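You operate a simulated robot arm through the tools that you are given. There is no shell and no other tool.

You are at the controls of a simulated robot arm. One attempt, no reset.

## Task
Wash the black nozzle for 10 seconds, switch off and raise the basket.
Fine: put the nozzle in the basket and leave it there; lower the basket and set the timer before switching on. Set down upright: black nozzle.

Only the result counts: the job must be done as asked and must still hold three seconds after the hand-in. Knocking over, shifting, dropping, spilling or breaking anything else fails it.

## Robot
A 7-joint arm with a two-finger parallel gripper, fixed in place. Base frame: the origin is at the foot of the arm, x ahead of it, y to its left, z up. Readings come in mm, rad, newtons and seconds.
With the tool pointing down near the work surface it reaches from about 300 to 700 mm from the base axis. Its first joint turns from -1.152 to 1.152 rad. Payload 1.57 kg.
The tool frame sits at the grasp point between the pads (the TCP): z along the fingers, y along the line on which they close. The tips reach 30 mm beyond it. The gripper opens to 110 mm. The fingers are 24 mm wide and 12 mm thick; the gripper's body (48 by 112 mm) begins 78 mm behind the TCP.
Orientation is told as [roll, pitch, yaw] about the base's x, y, z axes, in that order, counted from this pose: with the fingers straight down and closing along the base's y, the tool's x points along the base's -x, its y along +y and its z along -z.

## Interface
- The arm moves only by the tool send_rows. Its arguments are lists of equal length, an entry for each row: "delta_rot": the turn, a rotation vector about the tool's x, y, z in units of 5 degrees (1.0 is 5 degrees), a list of three; "dp": the shift along the tool's x, y, z in units of 50 mm (1.0 is 50 mm), a list of three; "hand": the opening, from 0 (shut) to 1 (fully open). In form: {"delta_rot": [[rx, ry, rz], ...], "dp": [[tx, ty, tz], ...], "hand": [hand, ...]}. A call has 1 to 20 rows; each row shifts and turns the commanded pose from where the row before left it, along the tool's axes as they then stand. A call with a number of a shift or a turn outside -1 to 1 is refused whole. Rows are played at 5 a second. More than 50 mm and 0.15 rad between two rows, or a gripper value outside its range, and nothing of the call is played. Where a pose cannot be reached the arm comes as near as it can. A force on the tool above 90 N (or 10 N above the force at the start of the call, whichever is more), or a blocked arm, ends the call early, and 0.2 s more pass. Each finger travels about 108 mm/s and halts on what it meets, pressing with about 39 N; the grip force reading is that of the motor and also rises with nothing between the fingers. The clock runs only during rows and for 0.2 s after the last one: add rows that do not move to give the fingers time. The reply holds the time, the measured pose of the TCP, the force on the tool along the base axes, the opening and the grip force, in the units named above and with some noise, with the torque about the TCP (base axes, N m) and any sound that the robot's microphone picked up.
- Cameras (640 x 400 px; columns grow to the right, rows downward): "scene" is fixed at [181.1, -418.7, 1418.3]; the picture's right is [0.63, -0.78, 0.00], its down [-0.47, -0.38, -0.80] and it looks along [0.62, 0.50, -0.60] (base axes); focal length 320 px, centre (320, 200). "wrist" rides on the gripper at [70, 16, -141] in the tool frame; the picture's right is [-0.23, 0.97, 0.00], its down [-0.86, -0.20, -0.48] and it looks along [-0.47, -0.11, 0.88] (tool axes); focal length 222 px, centre (320, 200).
- camera(camera): a new picture of that camera. No time passes.
- locate(camera, pixels): for up to 12 pixels [column, row] of the newest picture of that camera ("zoom" is the newest enlarged one), the place [x, y, z] in the base frame of the surface seen there, good to about 2 mm, but the place of the scene camera against the robot may be out by one fixed shift of up to 25 mm in any direction. No time passes.
- enlarge(camera, box): a new picture of the part [left, top, right, bottom] of that camera's present view, enlarged. No time passes.
- hand_in(): hands the job in; it is judged then, once.

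Unless the task says otherwise, let go and move clear before handing in.

The tools are called after "Emit:" as a command line: name --argument value ..., lists and objects as JSON in quotes. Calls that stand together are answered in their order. send_rows: Moves the arm, as the interface text tells. Its arguments: {"type":"object","properties":{"delta_rot":{"type":"array","items":{"type":"array","items":{"type":"number"}}},"dp":{"type":"array","items":{"type":"array","items":{"type":"number"}}},"hand":{"type":"array","items":{"type":"number"}}},"required":["delta_rot","dp","hand"]} The other tools are called the same way: camera (camera) takes a picture; locate (camera, pixels) gives the place of the surface under pixels of a picture; enlarge (camera, box) takes an enlarged picture of a part of a camera's view; hand_in () hands the job in.

At the start:

```text
time: 0.0
position: [425.2, -148.5, 1190.2]
orientation: [0.001, 0.0, 0.0]
ft_force: [-0.4, 0.0, -0.5]
torque: [-0.04, 0.0, -0.02]
width: 110.0
grip_force: 0.0
```

scene: 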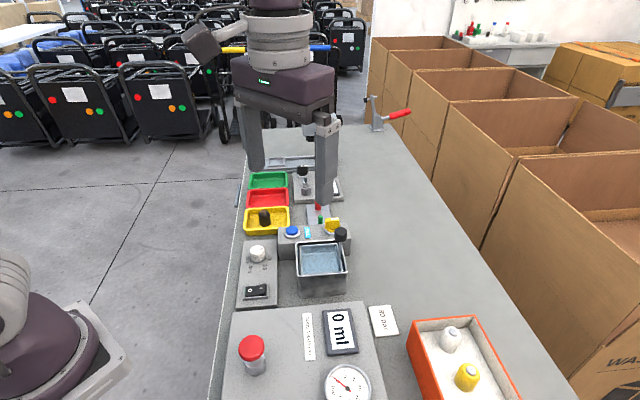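
wrist: 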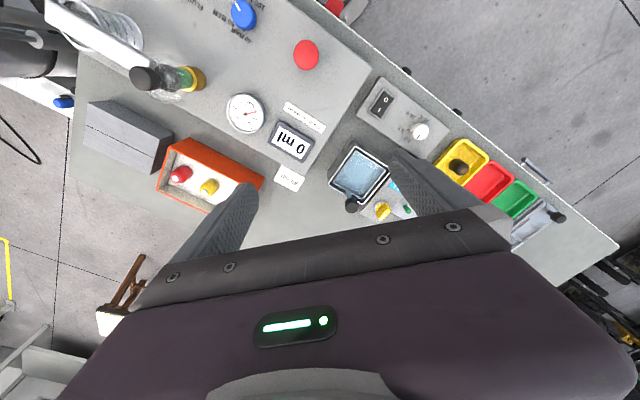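

The scene shows a small bath at about (320,262), a yellow tray with a black part at (264,217), and a switch box at (257,275). I'll zoom in on these before moving anything.

Emit:
enlarge --camera "scene" --box '[230, 160, 370, 310]'

Emit:
enlarge --camera "wrist" --box '[320, 60, 560, 260]'

```text
2.67 times, centred on (300, 235) of scene
```

zoom: 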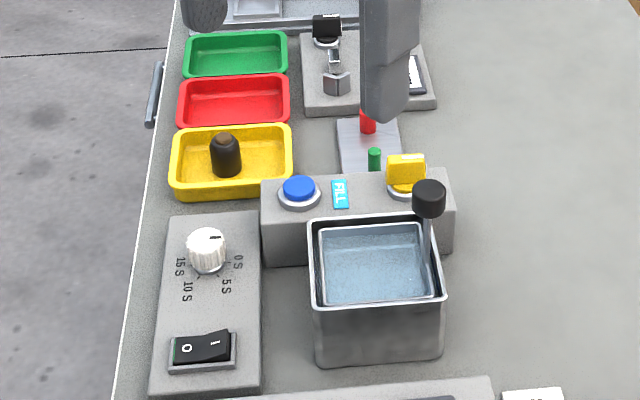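

```text
2.00 times, centred on (440, 160) of wrist
```

zoom: 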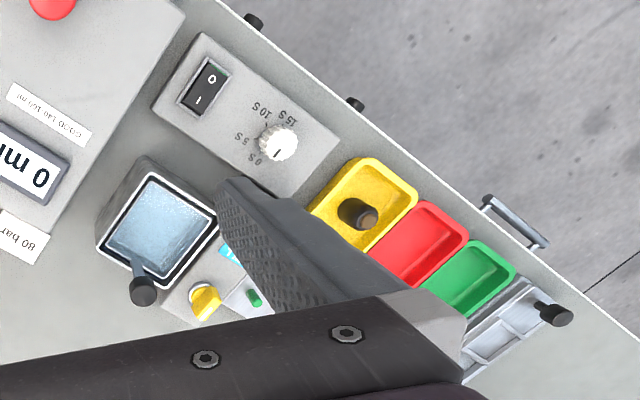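

The bath, handle with black ball, timer dial, rocker switch and nozzle are visible in the zoom. I'll take their places with locate before planning the motion.

Emit:
locate --camera "zoom" --pixels '[[278, 142], [275, 158], [211, 74], [199, 98], [356, 213], [340, 235], [370, 216], [150, 220], [143, 290], [300, 200], [205, 295], [250, 100]]'

Emit:
camera --camera "scene"

Emit:
locate --camera "scene" --pixels '[[264, 212], [264, 224], [257, 250], [257, 290], [252, 290], [320, 262], [341, 232], [292, 231], [332, 225], [300, 300], [400, 250], [248, 300]]'

```text
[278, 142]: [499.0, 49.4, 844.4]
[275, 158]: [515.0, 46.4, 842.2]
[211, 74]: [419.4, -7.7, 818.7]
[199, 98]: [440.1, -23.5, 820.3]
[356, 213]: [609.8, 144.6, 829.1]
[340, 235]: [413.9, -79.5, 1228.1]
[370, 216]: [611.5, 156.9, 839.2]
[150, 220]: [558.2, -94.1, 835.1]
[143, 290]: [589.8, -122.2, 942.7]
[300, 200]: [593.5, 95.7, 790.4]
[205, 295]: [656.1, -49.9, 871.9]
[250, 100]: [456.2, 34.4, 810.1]
```

```text
taken
```

scene: 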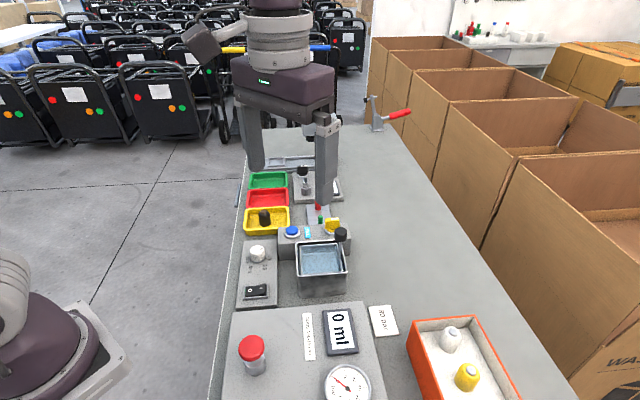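

```text
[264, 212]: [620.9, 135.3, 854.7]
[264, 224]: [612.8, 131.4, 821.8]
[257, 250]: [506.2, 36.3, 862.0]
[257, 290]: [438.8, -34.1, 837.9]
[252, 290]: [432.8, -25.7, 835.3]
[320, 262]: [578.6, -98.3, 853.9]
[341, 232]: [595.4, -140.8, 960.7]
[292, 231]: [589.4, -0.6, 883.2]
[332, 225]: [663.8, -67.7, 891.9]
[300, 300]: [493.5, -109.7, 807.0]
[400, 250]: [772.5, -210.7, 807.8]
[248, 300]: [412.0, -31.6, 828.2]
```

The wrist and scene readings differ by about (6,-17,17) mm, so I'll trust the wrist camera. Next I'll zoom in closely on the bath and handle, the dial and the nozzle.

Emit:
enlarge --camera "scene" --box '[285, 215, 360, 305]'

Emit:
enlarge --camera "scene" --box '[230, 235, 290, 310]'

Emit:
enlarge --camera "scene" --box '[235, 160, 350, 245]'

Emit:
enlarge --camera "wrist" --box '[320, 130, 430, 230]'

```text
4.44 times, centred on (322, 260) of scene
```

zoom: 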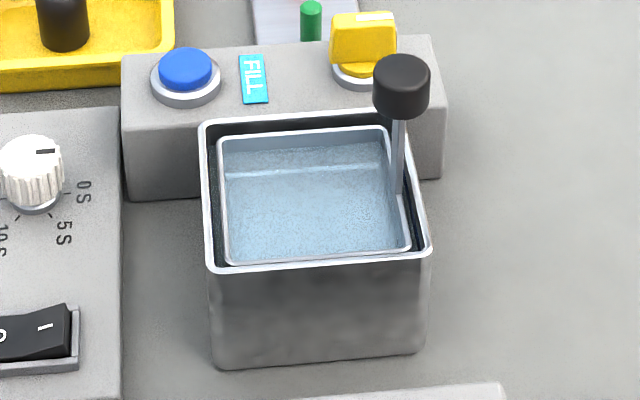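

```text
5.33 times, centred on (260, 272) of scene
```

zoom: 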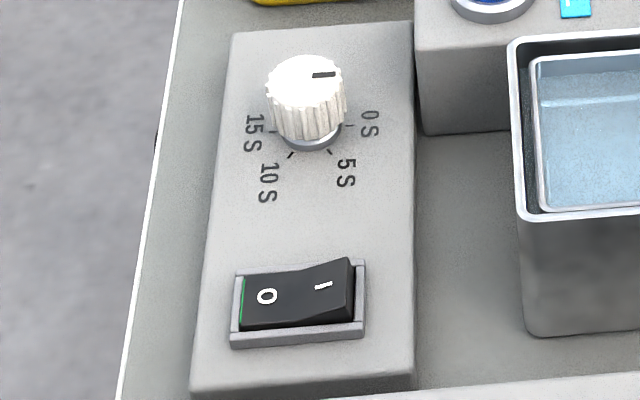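

```text
4.71 times, centred on (292, 202) of scene
```

zoom: 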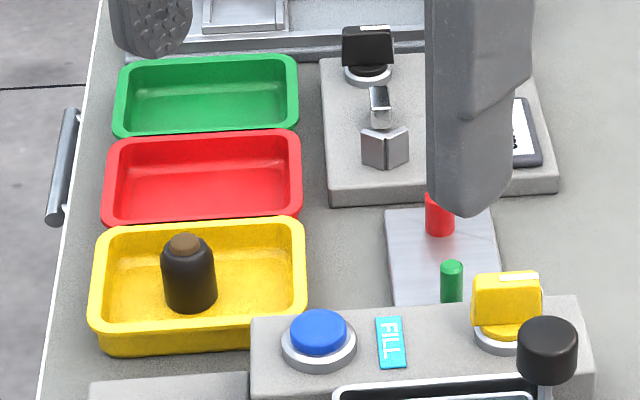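

```text
4.00 times, centred on (375, 180) of wrist
```

zoom: 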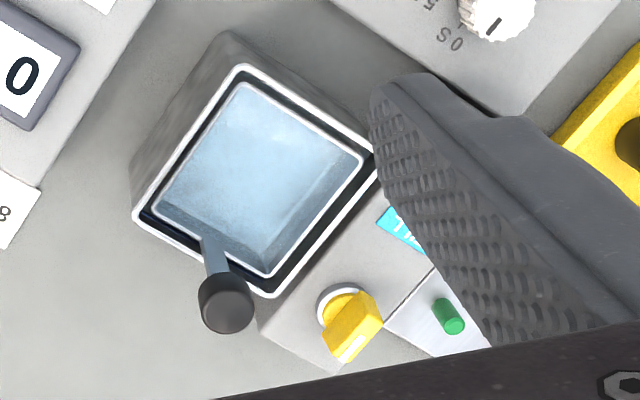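

The switch is at "0" pressed, or possibly "1"; the rocker's right end ("I") stands high, so it appears to be off. The dial mark points away from the numbers, near 0 S. I'll locate the rims and the basket bottom in this latest wrist zoom.

Emit:
locate --camera "zoom" --pixels '[[243, 66], [135, 215], [268, 296], [362, 150], [243, 88], [160, 208], [265, 270], [355, 160], [250, 160], [225, 300], [215, 255], [350, 320]]'

```text
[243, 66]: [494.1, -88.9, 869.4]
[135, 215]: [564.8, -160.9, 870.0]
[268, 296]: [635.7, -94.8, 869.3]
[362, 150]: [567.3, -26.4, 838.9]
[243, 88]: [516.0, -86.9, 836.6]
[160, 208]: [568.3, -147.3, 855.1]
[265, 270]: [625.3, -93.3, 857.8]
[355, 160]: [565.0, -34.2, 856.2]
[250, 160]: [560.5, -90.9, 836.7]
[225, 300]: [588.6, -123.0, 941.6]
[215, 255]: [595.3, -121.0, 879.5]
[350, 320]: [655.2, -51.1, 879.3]
```

The bath rim is at z≈870 with corners near (494,-89), (565,-161), (636,-95) and (567,-26), so it is turned about 45° to the base. The basket floor or water is at z≈836 and the handle ball is at (589,-122,942). I'll move high above the trays for a closer look at the nozzle.

Emit:
send_rows --delta_rot '[[0, 0, 0], [0, 0, 0], [0, 0, 0], [0, 0, 0], [0, 0, 0], [0, 0, 0], [0, 0, 0], [0, 0, 0], [0, 0, 0]]' --dp '[[-0.225, 0.8, 0.4], [-0.225, 0.8, 0.4], [-0.225, 0.8, 0.4], [-0.225, 0.8, 0.4], [-0.225, 0.8, 0.4], [-0.225, 0.8, 0.4], [-0.225, 0.8, 0.4], [-0.225, 0.8, 0.4], [0, 0, 0]]' --hand '[1, 1, 1, 1, 1, 1, 1, 1, 1]'

Emit:
camera --camera "wrist"

```text
time: 2.0
position: [517.1, 171.8, 1027.1]
orientation: [-0.001, -0.001, 0.001]
ft_force: [-0.1, -0.4, -0.5]
torque: [-0.02, 0.01, 0.0]
width: 110.0
grip_force: 0.0
```

```text
taken
```

wrist: 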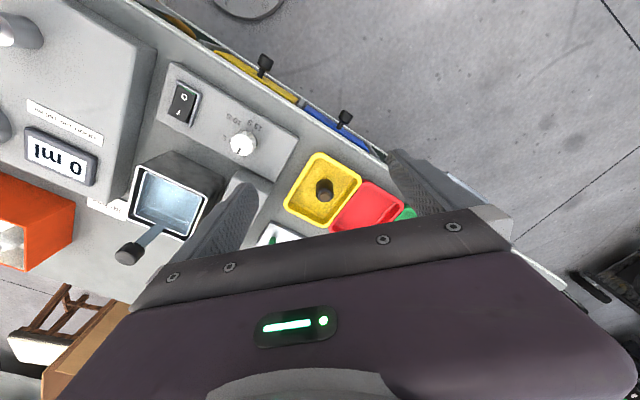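

The yellow tray with the nozzle sits at about (323,190), between the fingers. I'll enlarge it, the dial and the bath.

Emit:
enlarge --camera "wrist" --box '[270, 140, 380, 240]'

Emit:
locate --camera "wrist" --pixels '[[323, 185], [325, 193], [314, 154], [360, 181], [330, 227], [286, 203], [318, 165], [340, 205], [300, 200], [347, 183], [185, 118], [243, 145]]'

Emit:
enlarge --camera "wrist" --box '[150, 60, 300, 180]'

Emit:
enlarge --camera "wrist" --box '[100, 140, 240, 270]'

```text
4.00 times, centred on (325, 190) of wrist
```

zoom: 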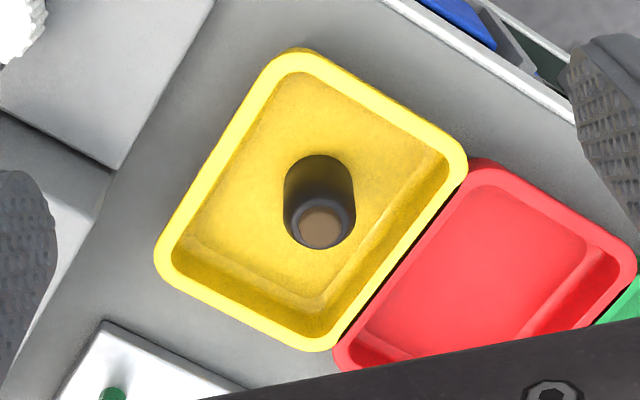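

```text
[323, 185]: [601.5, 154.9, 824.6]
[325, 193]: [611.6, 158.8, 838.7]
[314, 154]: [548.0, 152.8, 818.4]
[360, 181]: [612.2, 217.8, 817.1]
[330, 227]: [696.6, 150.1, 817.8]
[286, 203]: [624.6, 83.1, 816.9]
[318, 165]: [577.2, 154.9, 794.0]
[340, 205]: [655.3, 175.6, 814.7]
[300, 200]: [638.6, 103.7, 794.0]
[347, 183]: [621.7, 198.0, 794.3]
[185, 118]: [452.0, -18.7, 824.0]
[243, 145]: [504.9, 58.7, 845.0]
```

```text
3.33 times, centred on (225, 120) of wrist
```

zoom: 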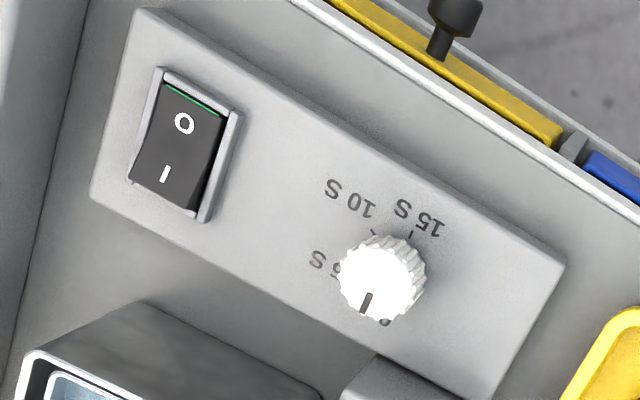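

```text
3.08 times, centred on (170, 205) of wrist
```

zoom: 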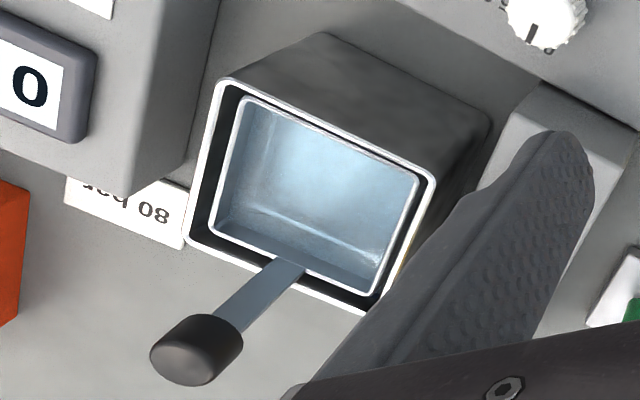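

The basket interior, rim and handle ball are clear at (180,360) in the zoom. I'll locate points on the basket floor, basket rim and handle.

Emit:
locate --camera "zoom" --pixels '[[245, 100], [417, 172], [378, 290], [212, 225], [310, 160], [260, 140], [360, 240], [250, 225], [300, 240], [190, 345], [195, 370], [270, 280]]'

Emit:
enlarge --camera "wrist" --box '[135, 155, 215, 245]'

```text
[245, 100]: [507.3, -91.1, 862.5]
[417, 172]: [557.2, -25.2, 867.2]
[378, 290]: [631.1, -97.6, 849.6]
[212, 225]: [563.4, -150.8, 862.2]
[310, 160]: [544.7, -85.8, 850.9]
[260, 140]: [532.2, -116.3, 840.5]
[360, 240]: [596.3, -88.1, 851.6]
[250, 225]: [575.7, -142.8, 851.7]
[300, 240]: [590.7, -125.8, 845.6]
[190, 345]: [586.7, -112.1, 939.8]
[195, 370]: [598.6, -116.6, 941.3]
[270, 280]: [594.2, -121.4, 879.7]
```

```text
4.44 times, centred on (175, 200) of wrist
```

zoom: 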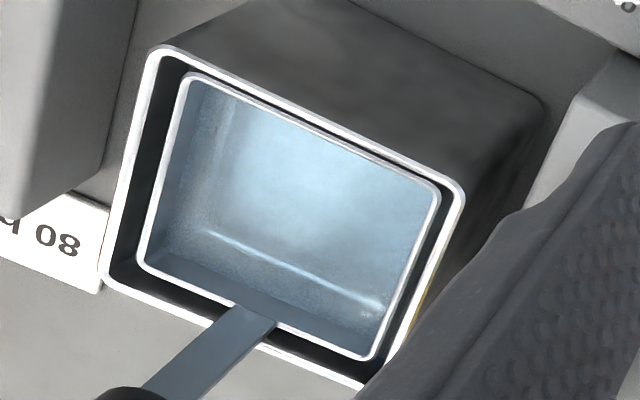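

The nozzle stands upright on the tray floor (z≈794) with its tip at about z≈839 near (610,158). I'll zoom in tightly from the scene camera to judge its shape and the dial scale.

Emit:
enlarge --camera "scene" --box '[240, 200, 295, 240]'

Emit:
locate --camera "wrist" --pixels '[[325.75, 195.5], [322, 195], [329, 195], [325, 191], [317, 192], [333, 190], [318, 187], [332, 187], [320, 180], [323, 179], [326, 180], [325, 188]]'

Emit:
enlarge --camera "wrist" --box '[300, 170, 350, 210]'

Emit:
enlarge --camera "wrist" --box '[215, 110, 275, 165]'

```text
10.00 times, centred on (268, 220) of scene
```

zoom: 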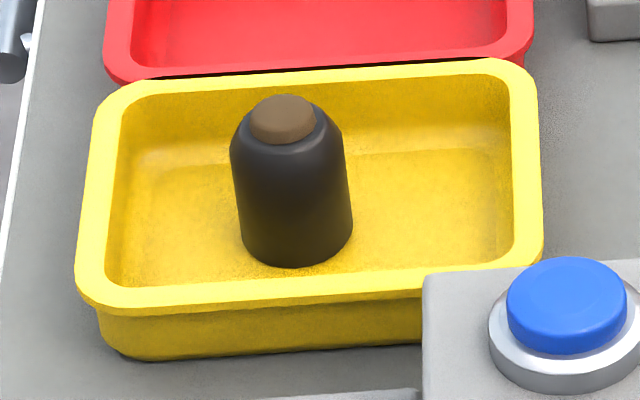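

```text
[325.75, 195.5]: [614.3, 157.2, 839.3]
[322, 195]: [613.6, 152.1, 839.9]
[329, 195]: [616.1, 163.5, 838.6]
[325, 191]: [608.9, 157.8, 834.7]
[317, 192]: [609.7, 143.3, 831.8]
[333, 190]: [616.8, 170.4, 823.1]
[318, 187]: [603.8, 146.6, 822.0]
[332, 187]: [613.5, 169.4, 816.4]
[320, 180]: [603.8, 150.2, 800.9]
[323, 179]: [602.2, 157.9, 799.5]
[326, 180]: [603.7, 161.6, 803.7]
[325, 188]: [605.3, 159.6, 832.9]
```

```text
10.00 times, centred on (325, 190) of wrist
```

zoom: 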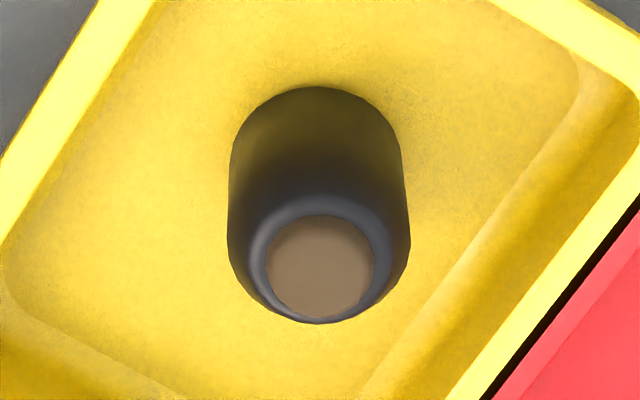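

```text
7.27 times, centred on (245, 138) of wrist
```

zoom: 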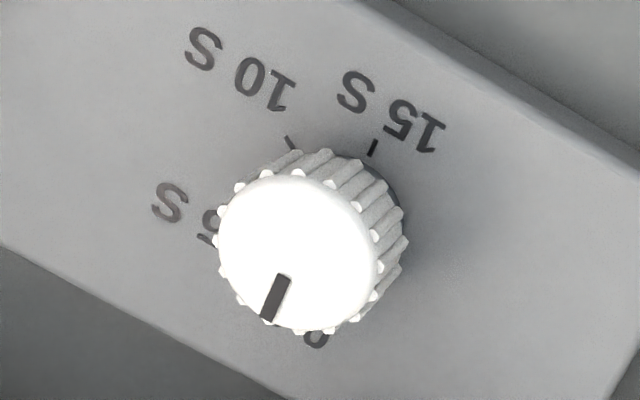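

The nozzle is a straight cylinder about 28 mm across with a rounded shoulder, centred near (615,157). I'll locate the dial's ticks, in both the scene and wrist zooms, to get their angles.

Emit:
locate --camera "zoom" --pixels '[[297, 252], [283, 280], [268, 315], [289, 142], [373, 147], [240, 185], [325, 165], [245, 305], [375, 260], [220, 240], [345, 320], [400, 245]]'

Emit:
enlarge --camera "scene" --box '[240, 236, 278, 266]'

```text
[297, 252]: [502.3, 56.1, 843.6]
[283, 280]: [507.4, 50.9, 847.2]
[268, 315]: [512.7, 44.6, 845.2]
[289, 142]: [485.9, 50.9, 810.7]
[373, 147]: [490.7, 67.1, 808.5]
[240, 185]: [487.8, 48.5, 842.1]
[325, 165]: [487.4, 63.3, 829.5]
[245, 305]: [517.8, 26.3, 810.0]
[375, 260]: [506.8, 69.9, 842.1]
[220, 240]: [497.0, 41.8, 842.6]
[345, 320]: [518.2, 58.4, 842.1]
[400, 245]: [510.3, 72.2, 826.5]
```

```text
13.33 times, centred on (259, 251) of scene
```

zoom: 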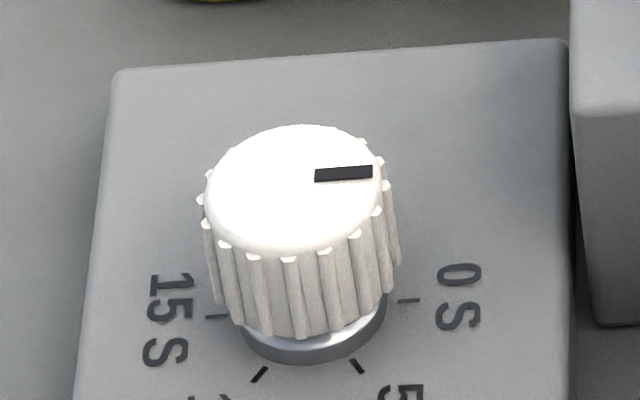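

The scale runs clockwise from above: 0 S at (410,300), 5 S at (357,366), 10 S at (260,374), 15 S at (215,316) in this zoom, and the mark is at 0 S. I'll locate these for exact angles.

Emit:
locate --camera "zoom" --pixels '[[410, 300], [357, 366], [260, 374], [215, 316], [315, 175], [372, 172], [293, 188], [208, 190], [380, 185], [300, 128], [290, 250]]'

```text
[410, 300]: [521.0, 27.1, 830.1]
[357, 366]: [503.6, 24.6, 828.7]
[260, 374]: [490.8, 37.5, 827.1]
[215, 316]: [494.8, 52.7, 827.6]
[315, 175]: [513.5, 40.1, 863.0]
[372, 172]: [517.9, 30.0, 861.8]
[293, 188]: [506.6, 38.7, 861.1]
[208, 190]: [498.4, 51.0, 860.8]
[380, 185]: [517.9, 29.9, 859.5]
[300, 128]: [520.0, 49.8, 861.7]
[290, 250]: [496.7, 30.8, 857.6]
```

The ticks sit at about -45°, -105°, -165° and 135° around the dial centre, so 0 S to 10 S is a 120° clockwise turn. I'll move above the nozzle, yaw -45° to align with the tray and bath, and narrow the fingers.

Emit:
send_rows --delta_rot '[[0, 0, 0], [0, 0, 0], [0, 0, 0], [0, 0, 1], [0, 0, 1], [0, 0, 1], [0, 0, 1], [0, 0, 1], [0, 0, 1], [0, 0, 1], [0, 0, 1], [0, 0, 1], [0, 0, 0]]' --dp '[[-0.657, -0.097, 0.4], [-0.657, -0.097, 0.4], [-0.657, -0.097, 0.4], [0, 0, 0], [0, 0, 0], [0, 0, 0], [0, 0, 0], [0, 0, 0], [0, 0, 0], [0, 0, 0], [0, 0, 0], [0, 0, 0], [0, 0, 0]]' --hand '[0.6, 0.6, 0.46, 0.46, 0.46, 0.46, 0.46, 0.46, 0.46, 0.46, 0.46, 0.46, 0.46]'

Emit:
camera --camera "wrist"

Emit:
camera --camera "scene"

```text
time: 4.8
position: [614.5, 155.2, 970.1]
orientation: [0.0, 0.001, -0.788]
ft_force: [0.4, 1.0, 0.3]
torque: [0.01, -0.03, -0.01]
width: 50.8
grip_force: 0.0
```

```text
taken
```

wrist: 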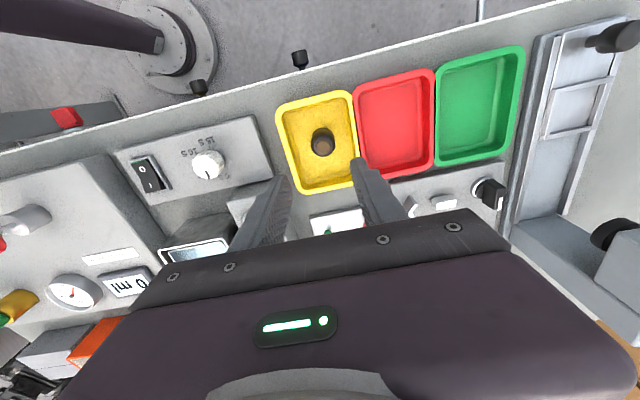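

```text
taken
```

scene: 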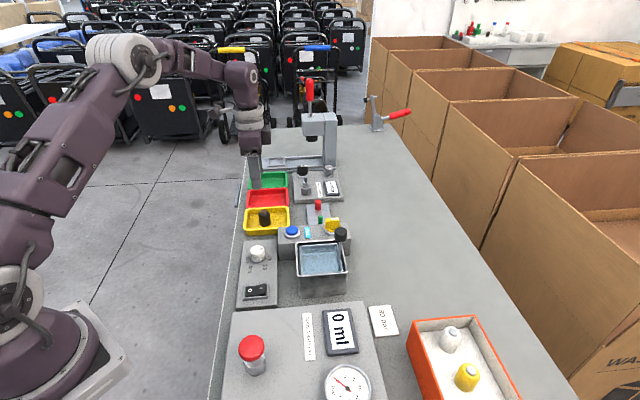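

The nozzle is now at about (323,143) in the wrist picture, roughly between the fingers. I'll locate its edges from this viewpoint to refine the centre.

Emit:
enlarge --camera "wrist" --box '[270, 85, 370, 200]'

Emit:
enlarge --camera "wrist" --box '[305, 120, 345, 165]'

```text
3.48 times, centred on (320, 142) of wrist
```

zoom: 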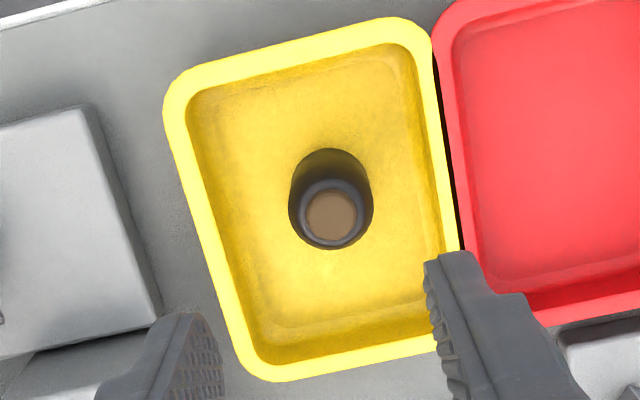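

```text
8.89 times, centred on (325, 142) of wrist
```

zoom: 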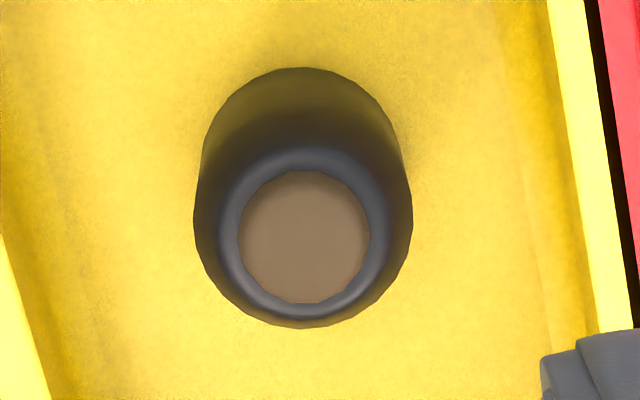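

Emit:
locate --camera "zoom" --pixels '[[303, 237], [240, 240], [368, 240], [303, 172], [303, 302], [197, 225], [410, 225], [303, 70], [303, 322], [202, 180], [402, 180], [60, 300]]'

```text
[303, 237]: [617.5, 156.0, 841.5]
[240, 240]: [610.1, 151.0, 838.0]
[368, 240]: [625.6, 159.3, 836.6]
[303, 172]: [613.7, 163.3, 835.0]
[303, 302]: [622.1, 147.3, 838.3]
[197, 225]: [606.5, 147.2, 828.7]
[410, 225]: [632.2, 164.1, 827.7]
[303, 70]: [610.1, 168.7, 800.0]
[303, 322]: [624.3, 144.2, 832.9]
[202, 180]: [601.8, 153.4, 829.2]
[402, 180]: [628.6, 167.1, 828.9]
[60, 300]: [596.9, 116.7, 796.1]
```

The nozzle's axis is at about (617,156), its top at z≈839 and its diameter about 29 mm. I'll shift 3 mm in x and descend so the tips stay just above it, then check alignment.

Emit:
send_rows --delta_rot '[[0, 0, 0], [0, 0, 0], [0, 0, 0], [0, 0, 0]]' --dp '[[-0.042, 0.042, 0.5], [0, 0, 0.5], [0, 0, 0.5], [0, 0, 0]]' --hand '[0.46, 0.46, 0.46, 0.46]'

Emit:
camera --camera "wrist"

Emit:
enlarge --camera "wrist" --box '[240, 90, 400, 240]'

Emit:
enlarge --camera "scene" --box '[220, 150, 320, 250]'

```text
time: 5.8
position: [616.9, 154.2, 893.4]
orientation: [-0.001, -0.001, -0.785]
ft_force: [-0.2, -0.3, -0.9]
torque: [0.02, -0.01, 0.02]
width: 50.6
grip_force: 0.1
```

```text
taken
```

wrist: 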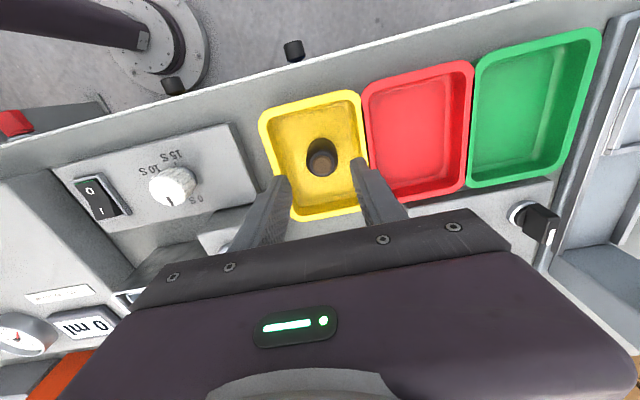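

```text
2.67 times, centred on (320, 165) of wrist
```

zoom: 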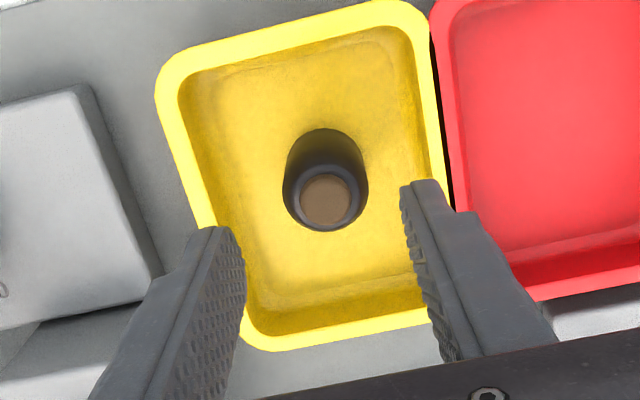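

```text
4.00 times, centred on (270, 200) of scene
```

zoom: 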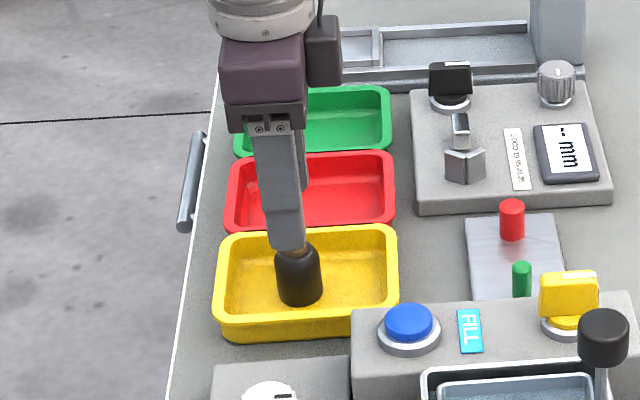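

The tips at (225,230) and (420,185) in the zoom straddle the nozzle top at (325,198) evenly. I'll check the fingertip positions against the tray rim before descending further.

Emit:
enlarge --camera "wrist" --box '[250, 100, 390, 230]'

Emit:
locate --camera "wrist" --pixels '[[274, 176], [284, 180], [287, 185], [354, 161], [360, 159], [365, 164], [260, 125], [362, 96], [366, 165], [322, 161], [314, 163], [330, 160]]'

```text
3.08 times, centred on (320, 165) of wrist
```

zoom: 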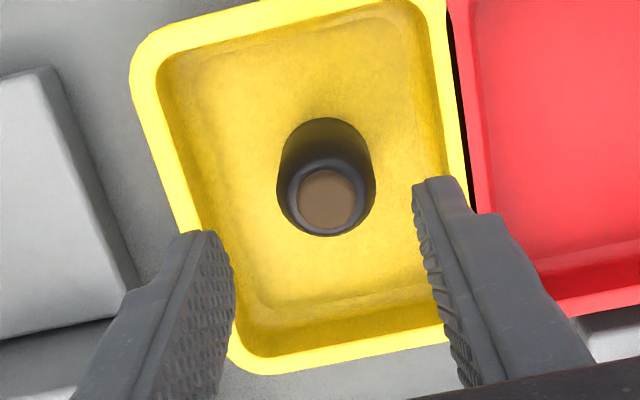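

```text
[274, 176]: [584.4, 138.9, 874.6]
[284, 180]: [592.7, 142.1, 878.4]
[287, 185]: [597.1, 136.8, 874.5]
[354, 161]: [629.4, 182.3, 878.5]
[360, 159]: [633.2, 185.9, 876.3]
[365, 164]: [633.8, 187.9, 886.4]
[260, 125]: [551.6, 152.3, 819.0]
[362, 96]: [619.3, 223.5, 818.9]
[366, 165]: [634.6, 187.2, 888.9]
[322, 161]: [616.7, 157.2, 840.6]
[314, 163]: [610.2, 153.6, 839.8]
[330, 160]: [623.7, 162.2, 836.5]
```

The fingers' outer faces are about 37 mm from the nozzle's axis and the tray's inner walls about 43 mm, so there is room. I'll descend 53 mm to TCP z≈841 and close gently on the nozzle.

Emit:
send_rows --delta_rot '[[0, 0, 0], [0, 0, 0], [0, 0, 0], [0, 0, 0]]' --dp '[[0, 0, 0.5], [0, 0, 0.36], [0, 0, 0.2], [0, 0, 0]]' --hand '[0.46, 0.46, 0.46, 0.46]'

Emit:
camera --camera "wrist"

Emit:
enlarge --camera "wrist" --box '[250, 120, 390, 250]'

```text
time: 6.8
position: [616.6, 155.6, 842.2]
orientation: [-0.002, 0.003, -0.785]
ft_force: [-0.7, -0.2, 0.2]
torque: [-0.02, 0.01, 0.01]
width: 50.4
grip_force: 0.0
```

```text
taken
```

wrist: 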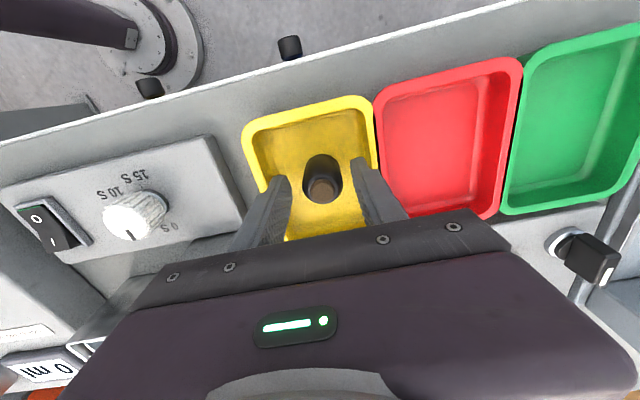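

```text
3.08 times, centred on (320, 185) of wrist
```

zoom: 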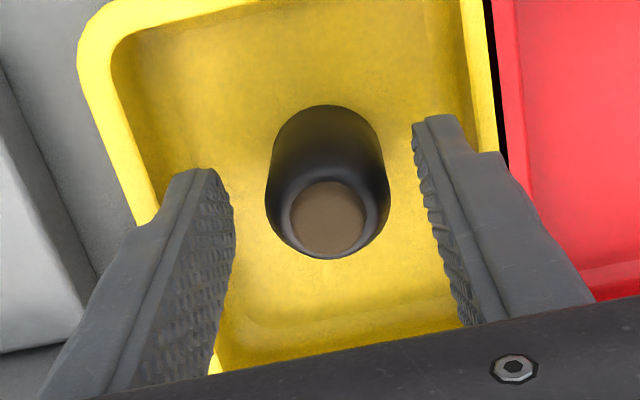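

The nozzle's top at (322,191) is within about 2 mm of the TCP's pixel (321,194). I'll close the fingers now.

Emit:
send_rows --delta_rot '[[0, 0, 0], [0, 0, 0], [0, 0, 0], [0, 0, 0]]' --dp '[[0, 0, 0], [0, 0, 0], [0, 0, 0], [0, 0, 0]]' --hand '[0.3, 0.15, 0.15, 0.15]'

Emit:
enlarge --camera "wrist" --box '[250, 120, 390, 250]'

```text
time: 7.8
position: [617.9, 154.8, 841.5]
orientation: [0.0, -0.002, -0.786]
ft_force: [0.3, 0.0, 0.2]
torque: [0.0, 0.0, -0.01]
width: 31.1
grip_force: 38.9
```

```text
3.08 times, centred on (320, 185) of wrist
```

zoom: 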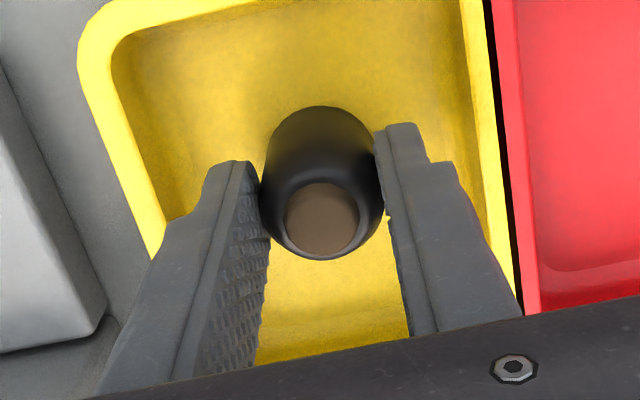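

The grip holds at 31.1 mm and 38.9 N. I'll lift straight up about 160 mm.

Emit:
send_rows --delta_rot '[[0, 0, 0], [0, 0, 0], [0, 0, 0], [0, 0, 0], [0, 0, 0], [0, 0, 0]]' --dp '[[0, 0, -0.2], [0, 0, -0.6], [0, 0, -0.8], [0, 0, -0.8], [0, 0, -0.8], [0, 0, 0]]' --hand '[0.15, 0.15, 0.15, 0.15, 0.15, 0.15]'

Emit:
camera --camera "wrist"

Emit:
enlarge --camera "scene" --box '[220, 130, 360, 270]'

```text
time: 9.2
position: [615.5, 157.7, 1001.3]
orientation: [0.002, -0.002, -0.786]
ft_force: [0.1, -0.6, -1.1]
torque: [0.03, 0.02, 0.01]
width: 31.1
grip_force: 38.7
```

```text
taken
```

wrist: 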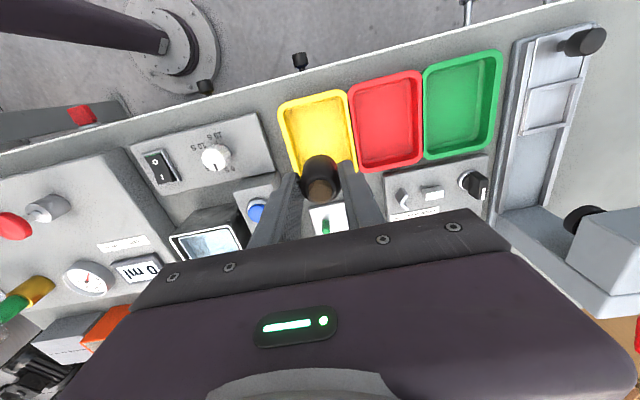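

```text
2.86 times, centred on (290, 200) of scene
```

zoom: 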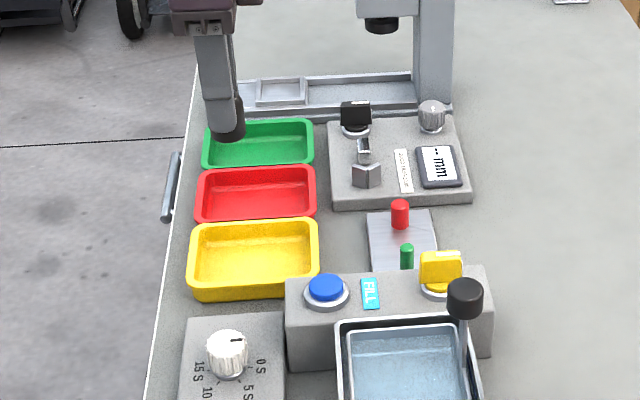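

The nozzle hangs cleanly between the fingers, and the yellow tray is empty. I'll carry it at this height to above the bath at about (565,-92).

Emit:
send_rows --delta_rot '[[0, 0, 0], [0, 0, 0], [0, 0, 0], [0, 0, 0], [0, 0, 0], [0, 0, 0], [0, 0, 0]]' --dp '[[-0.467, -0.707, 0], [-0.467, -0.707, 0], [-0.467, -0.707, 0], [-0.467, -0.707, 0], [-0.467, -0.707, 0], [-0.467, -0.707, 0], [0, 0, 0]]' --hand '[0.15, 0.15, 0.15, 0.15, 0.15, 0.15, 0.15]'

Emit:
camera --camera "wrist"

Emit:
enlarge --camera "wrist" --box '[240, 90, 400, 240]'

Emit:
enlarge --camera "scene" --box '[260, 180, 380, 310]'

```text
time: 10.8
position: [564.3, -94.5, 1000.2]
orientation: [0.002, -0.001, -0.785]
ft_force: [0.2, -0.2, -1.0]
torque: [-0.01, 0.01, -0.03]
width: 30.9
grip_force: 39.0
```

```text
taken
```

wrist: 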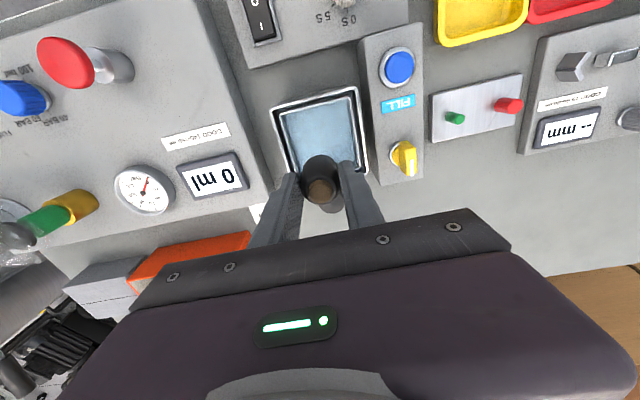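

```text
2.67 times, centred on (320, 165) of wrist
```

zoom: 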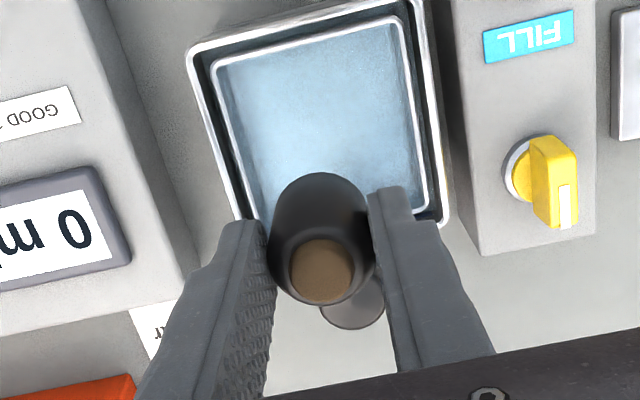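

```text
3.08 times, centred on (320, 245) of scene
```

zoom: 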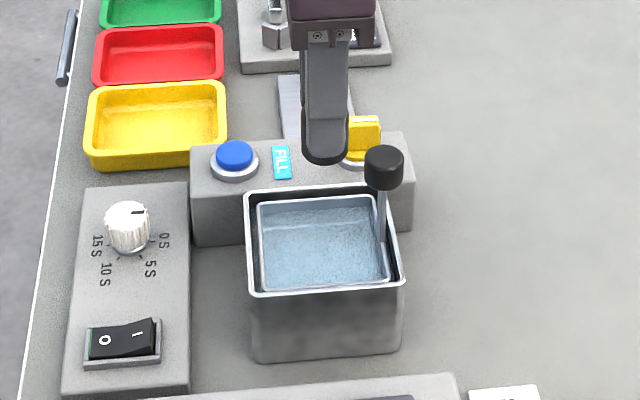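

From here the basket's full interior is visible at about (320,130) in the wrist picture, with the handle ball behind the nozzle at (331,203). I'll locate the basket's corners and floor.

Emit:
enlarge --camera "wrist" --box '[260, 80, 380, 180]'

```text
4.00 times, centred on (320, 130) of wrist
```

zoom: 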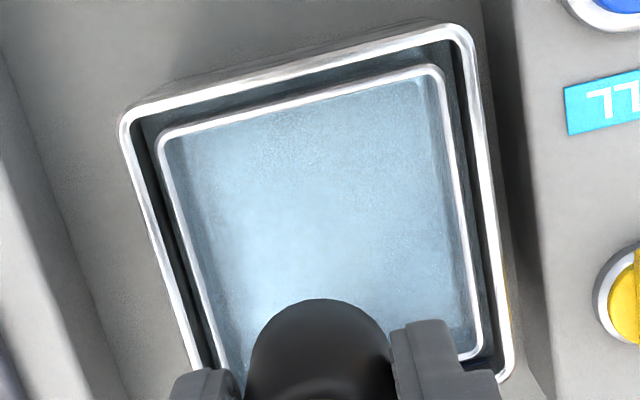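

Emit:
locate --camera "zoom" --pixels '[[125, 118], [462, 30], [505, 375], [163, 135], [437, 70], [474, 350], [200, 180], [320, 200], [420, 120], [440, 300], [280, 270], [220, 290]]'

```text
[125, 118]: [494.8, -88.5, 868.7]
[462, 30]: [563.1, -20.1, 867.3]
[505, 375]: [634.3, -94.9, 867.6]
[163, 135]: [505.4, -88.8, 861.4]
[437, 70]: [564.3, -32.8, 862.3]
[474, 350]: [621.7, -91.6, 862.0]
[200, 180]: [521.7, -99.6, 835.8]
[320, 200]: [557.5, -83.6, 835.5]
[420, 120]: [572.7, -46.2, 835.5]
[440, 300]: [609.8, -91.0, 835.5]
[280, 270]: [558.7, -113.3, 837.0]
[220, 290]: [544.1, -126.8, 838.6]
```

The basket rim is at z≈862, centred at about (563,-90), and its visible floor or water is flat at z≈835.5, so nozzle contact is expected at TCP z≈883. I'll shift 7 mm away from the handle and descend to about z 900.

Emit:
send_rows --delta_rot '[[0, 0, 0], [0, 0, 0], [0, 0, 0], [0, 0, 0], [0, 0, 0]]' --dp '[[0.14, 0.014, 0.3], [0, 0, 0.6], [0, 0, 0.6], [0, 0, 0.5], [0, 0, 0]]' --hand '[0.15, 0.15, 0.15, 0.15, 0.15]'

Emit:
camera --camera "wrist"

Emit:
enlarge --camera "wrist" --box '[240, 90, 400, 240]'

Emit:
enlarge --camera "scene" --box '[275, 195, 365, 305]'

```text
time: 12.0
position: [561.3, -88.1, 900.9]
orientation: [-0.001, 0.0, -0.785]
ft_force: [-0.5, -0.4, -0.8]
torque: [0.02, 0.0, 0.03]
width: 31.0
grip_force: 39.0
```

```text
taken
```

wrist: 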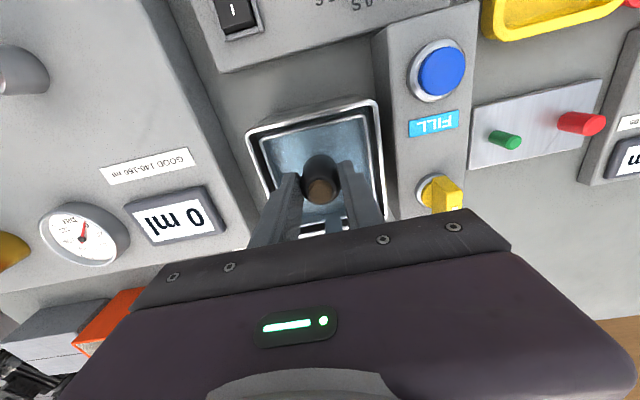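

```text
2.67 times, centred on (320, 165) of wrist
```

zoom: 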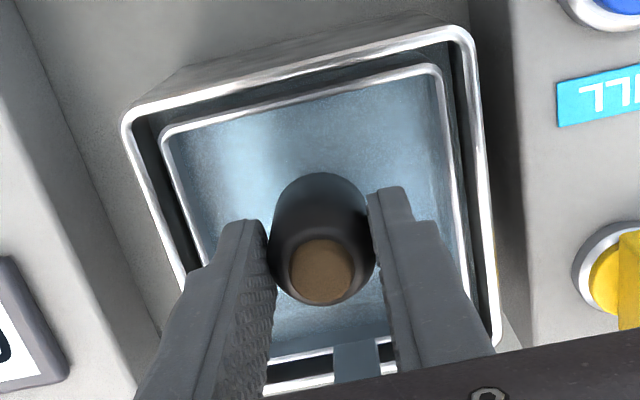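

```text
3.64 times, centred on (320, 250) of scene
```

zoom: 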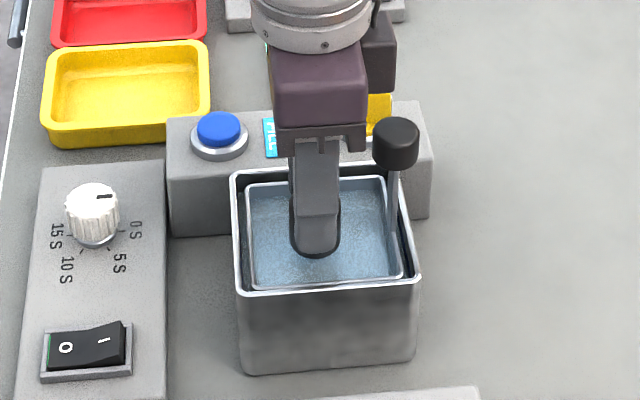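

The nozzle is centred inside the basket rim and the ball at (395,145) in the scene zoom is clear of the gripper. I'll descend in small steps to TCP z≈885.

Emit:
send_rows --delta_rot '[[0, 0, 0], [0, 0, 0], [0, 0, 0], [0, 0, 0], [0, 0, 0]]' --dp '[[0, 0, 0.1], [0, 0, 0.1], [0, 0, 0.06], [0, 0, 0.06], [0, 0, 0]]' --hand '[0.15, 0.15, 0.15, 0.15, 0.15]'

```text
time: 13.2
position: [561.1, -87.6, 885.6]
orientation: [0.001, 0.0, -0.786]
ft_force: [0.3, -0.7, -0.3]
torque: [0.01, 0.04, -0.01]
width: 30.9
grip_force: 38.9
```

No contact yet at z 885.6 (force about 0). I'll step down 2 mm at a time.

Emit:
send_rows --delta_rot '[[0, 0, 0], [0, 0, 0], [0, 0, 0]]' --dp '[[0, 0, 0.03], [0, 0, 0.03], [0, 0, 0]]' --hand '[0.15, 0.15, 0.15]'

```text
time: 14.0
position: [562.1, -89.7, 883.4]
orientation: [0.0, 0.0, -0.786]
ft_force: [-0.3, 1.0, 3.7]
torque: [0.04, -0.01, -0.03]
width: 31.2
grip_force: 39.2
```

An upward force of 3.7 N at z≈883 suggests the nozzle is just touching the floor, as predicted. I'll go 1 mm further to confirm.

Emit:
send_rows --delta_rot '[[0, 0, 0], [0, 0, 0]]' --dp '[[0, 0, 0.02], [0, 0, 0]]' --hand '[0.15, 0.15]'

Emit:
camera --camera "wrist"

Emit:
enlarge --camera "wrist" --box '[240, 90, 400, 240]'

```text
time: 14.6
position: [560.2, -89.3, 881.8]
orientation: [0.001, 0.002, -0.785]
ft_force: [-0.2, 0.9, 1.1]
torque: [0.0, 0.01, -0.03]
width: 31.2
grip_force: 38.9
```

```text
taken
```

wrist: 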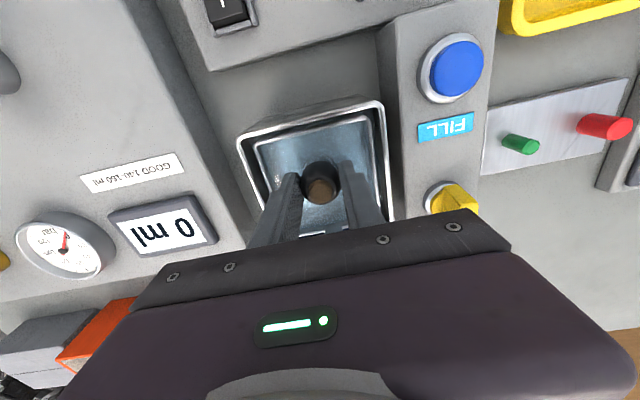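

```text
2.67 times, centred on (320, 165) of wrist
```

zoom: 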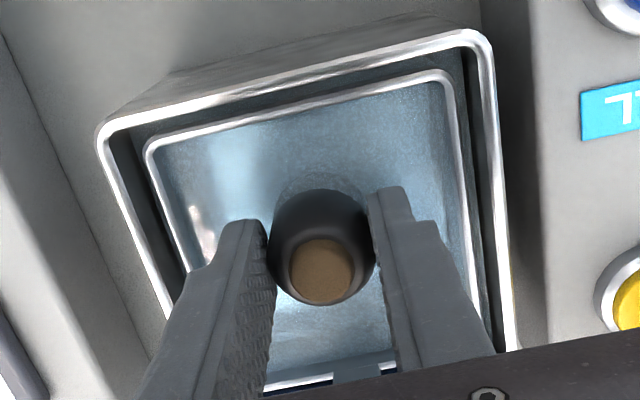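

The force fell back to 1.1 N and there is a faint ring around the nozzle at (310,185) in the zoom, which could be the water surface. I'll check whether the basket has moved and whether this is floor or water.

Emit:
locate --camera "zoom" --pixels '[[150, 150], [440, 75], [100, 130], [470, 40], [250, 150], [400, 130], [300, 180], [200, 200], [320, 270], [430, 220], [300, 340], [350, 372]]'

Emit:
enlarge --camera "scene" --box '[285, 215, 355, 300]'

```text
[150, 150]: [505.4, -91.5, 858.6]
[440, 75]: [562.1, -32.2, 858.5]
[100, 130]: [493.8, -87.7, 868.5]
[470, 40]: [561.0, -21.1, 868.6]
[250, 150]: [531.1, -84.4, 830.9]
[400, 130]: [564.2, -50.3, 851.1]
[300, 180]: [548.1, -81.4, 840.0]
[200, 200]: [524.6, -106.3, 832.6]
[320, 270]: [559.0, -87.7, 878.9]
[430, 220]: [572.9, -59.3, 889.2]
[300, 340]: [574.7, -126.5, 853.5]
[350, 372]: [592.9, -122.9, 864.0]
```

```text
4.71 times, centred on (320, 258) of scene
```

zoom: 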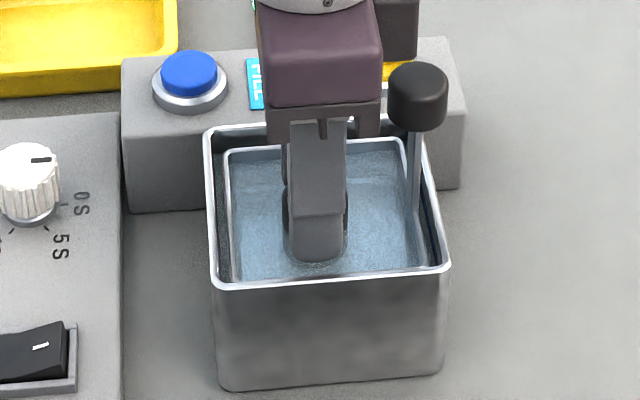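

The basket rim dropped from 862 to 858.5 mm, so the nozzle is resting on the basket floor and the basket slides under a few newtons. I'll release the nozzle and rise straight up.

Emit:
send_rows --delta_rot '[[0, 0, 0], [0, 0, 0], [0, 0, 0], [0, 0, 0]]' --dp '[[0, 0, 0], [0, 0, 0], [0, 0, 0], [0, 0, 0]]' --hand '[0.32, 0.42, 0.42, 0.42]'

Emit:
enlarge --camera "wrist" --box '[240, 90, 400, 240]'

```text
time: 15.6
position: [561.9, -90.3, 880.7]
orientation: [-0.002, 0.0, -0.785]
ft_force: [0.3, 0.7, -0.4]
torque: [0.02, -0.02, -0.02]
width: 46.1
grip_force: 0.0
```

```text
2.67 times, centred on (320, 165) of wrist
```

zoom: 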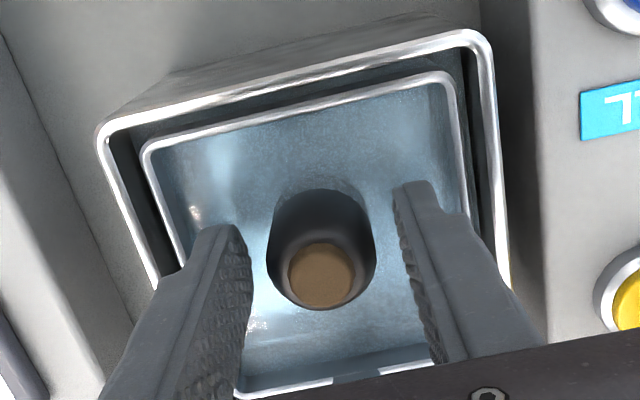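

The nozzle stands upright between the open fingers with clearance on both sides. I'll rise straight up.

Emit:
send_rows --delta_rot '[[0, 0, 0], [0, 0, 0], [0, 0, 0], [0, 0, 0], [0, 0, 0], [0, 0, 0]]' --dp '[[0, 0, -0.3], [0, 0, -0.5], [0, 0, -0.6], [0, 0, -0.7], [0, 0, -0.7], [0, 0, 0]]' --hand '[0.42, 0.42, 0.42, 0.42, 0.42, 0.42]'

Emit:
camera --camera "wrist"

Emit:
enlarge --camera "wrist" --box '[250, 80, 390, 220]'

Emit:
enlarge --camera "scene" --box '[285, 215, 355, 300]'

```text
time: 17.0
position: [562.1, -88.2, 1021.6]
orientation: [0.0, 0.001, -0.786]
ft_force: [-1.0, 1.1, 0.5]
torque: [0.03, -0.02, 0.0]
width: 46.5
grip_force: 0.0
```

```text
taken
```

wrist: 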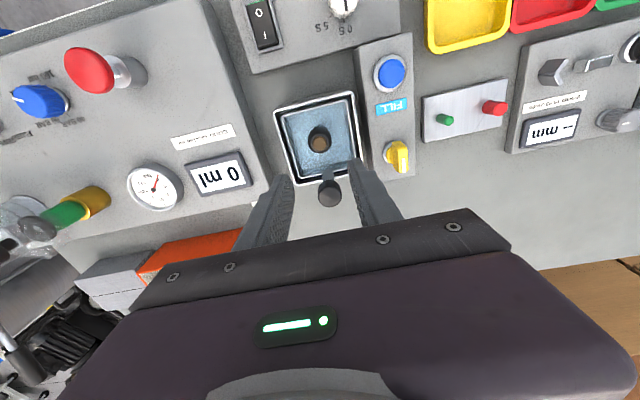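

```text
2.86 times, centred on (320, 150) of wrist
```

zoom: 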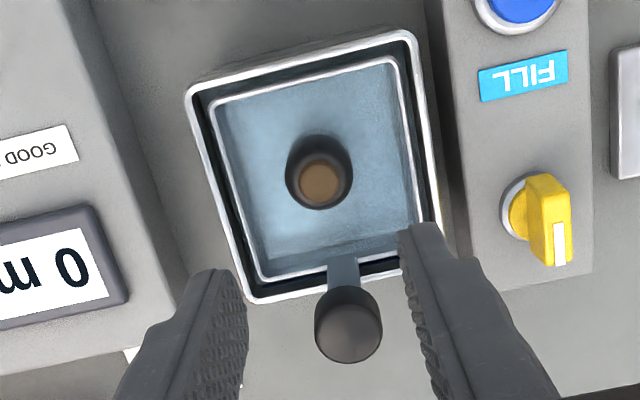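

```text
4.71 times, centred on (320, 258) of scene
```

zoom: 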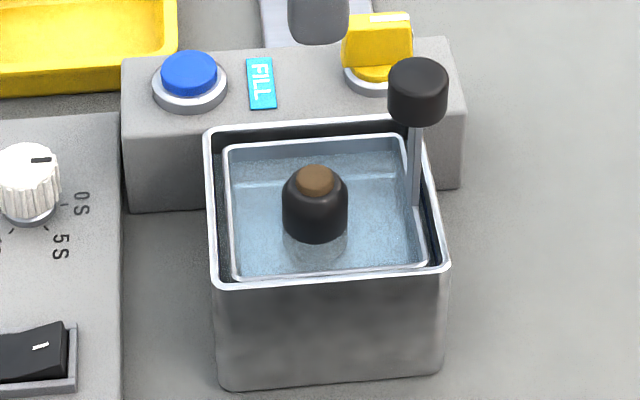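

The nozzle stands upright in the basket, and the handle ball is visible at (330,195) in the wrist picture. I'll locate the ball precisely.

Emit:
enlarge --camera "wrist" --box '[305, 160, 355, 215]'

```text
7.27 times, centred on (330, 188) of wrist
```

zoom: 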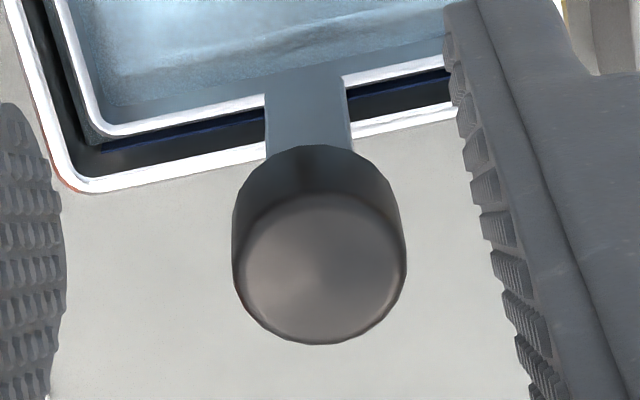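

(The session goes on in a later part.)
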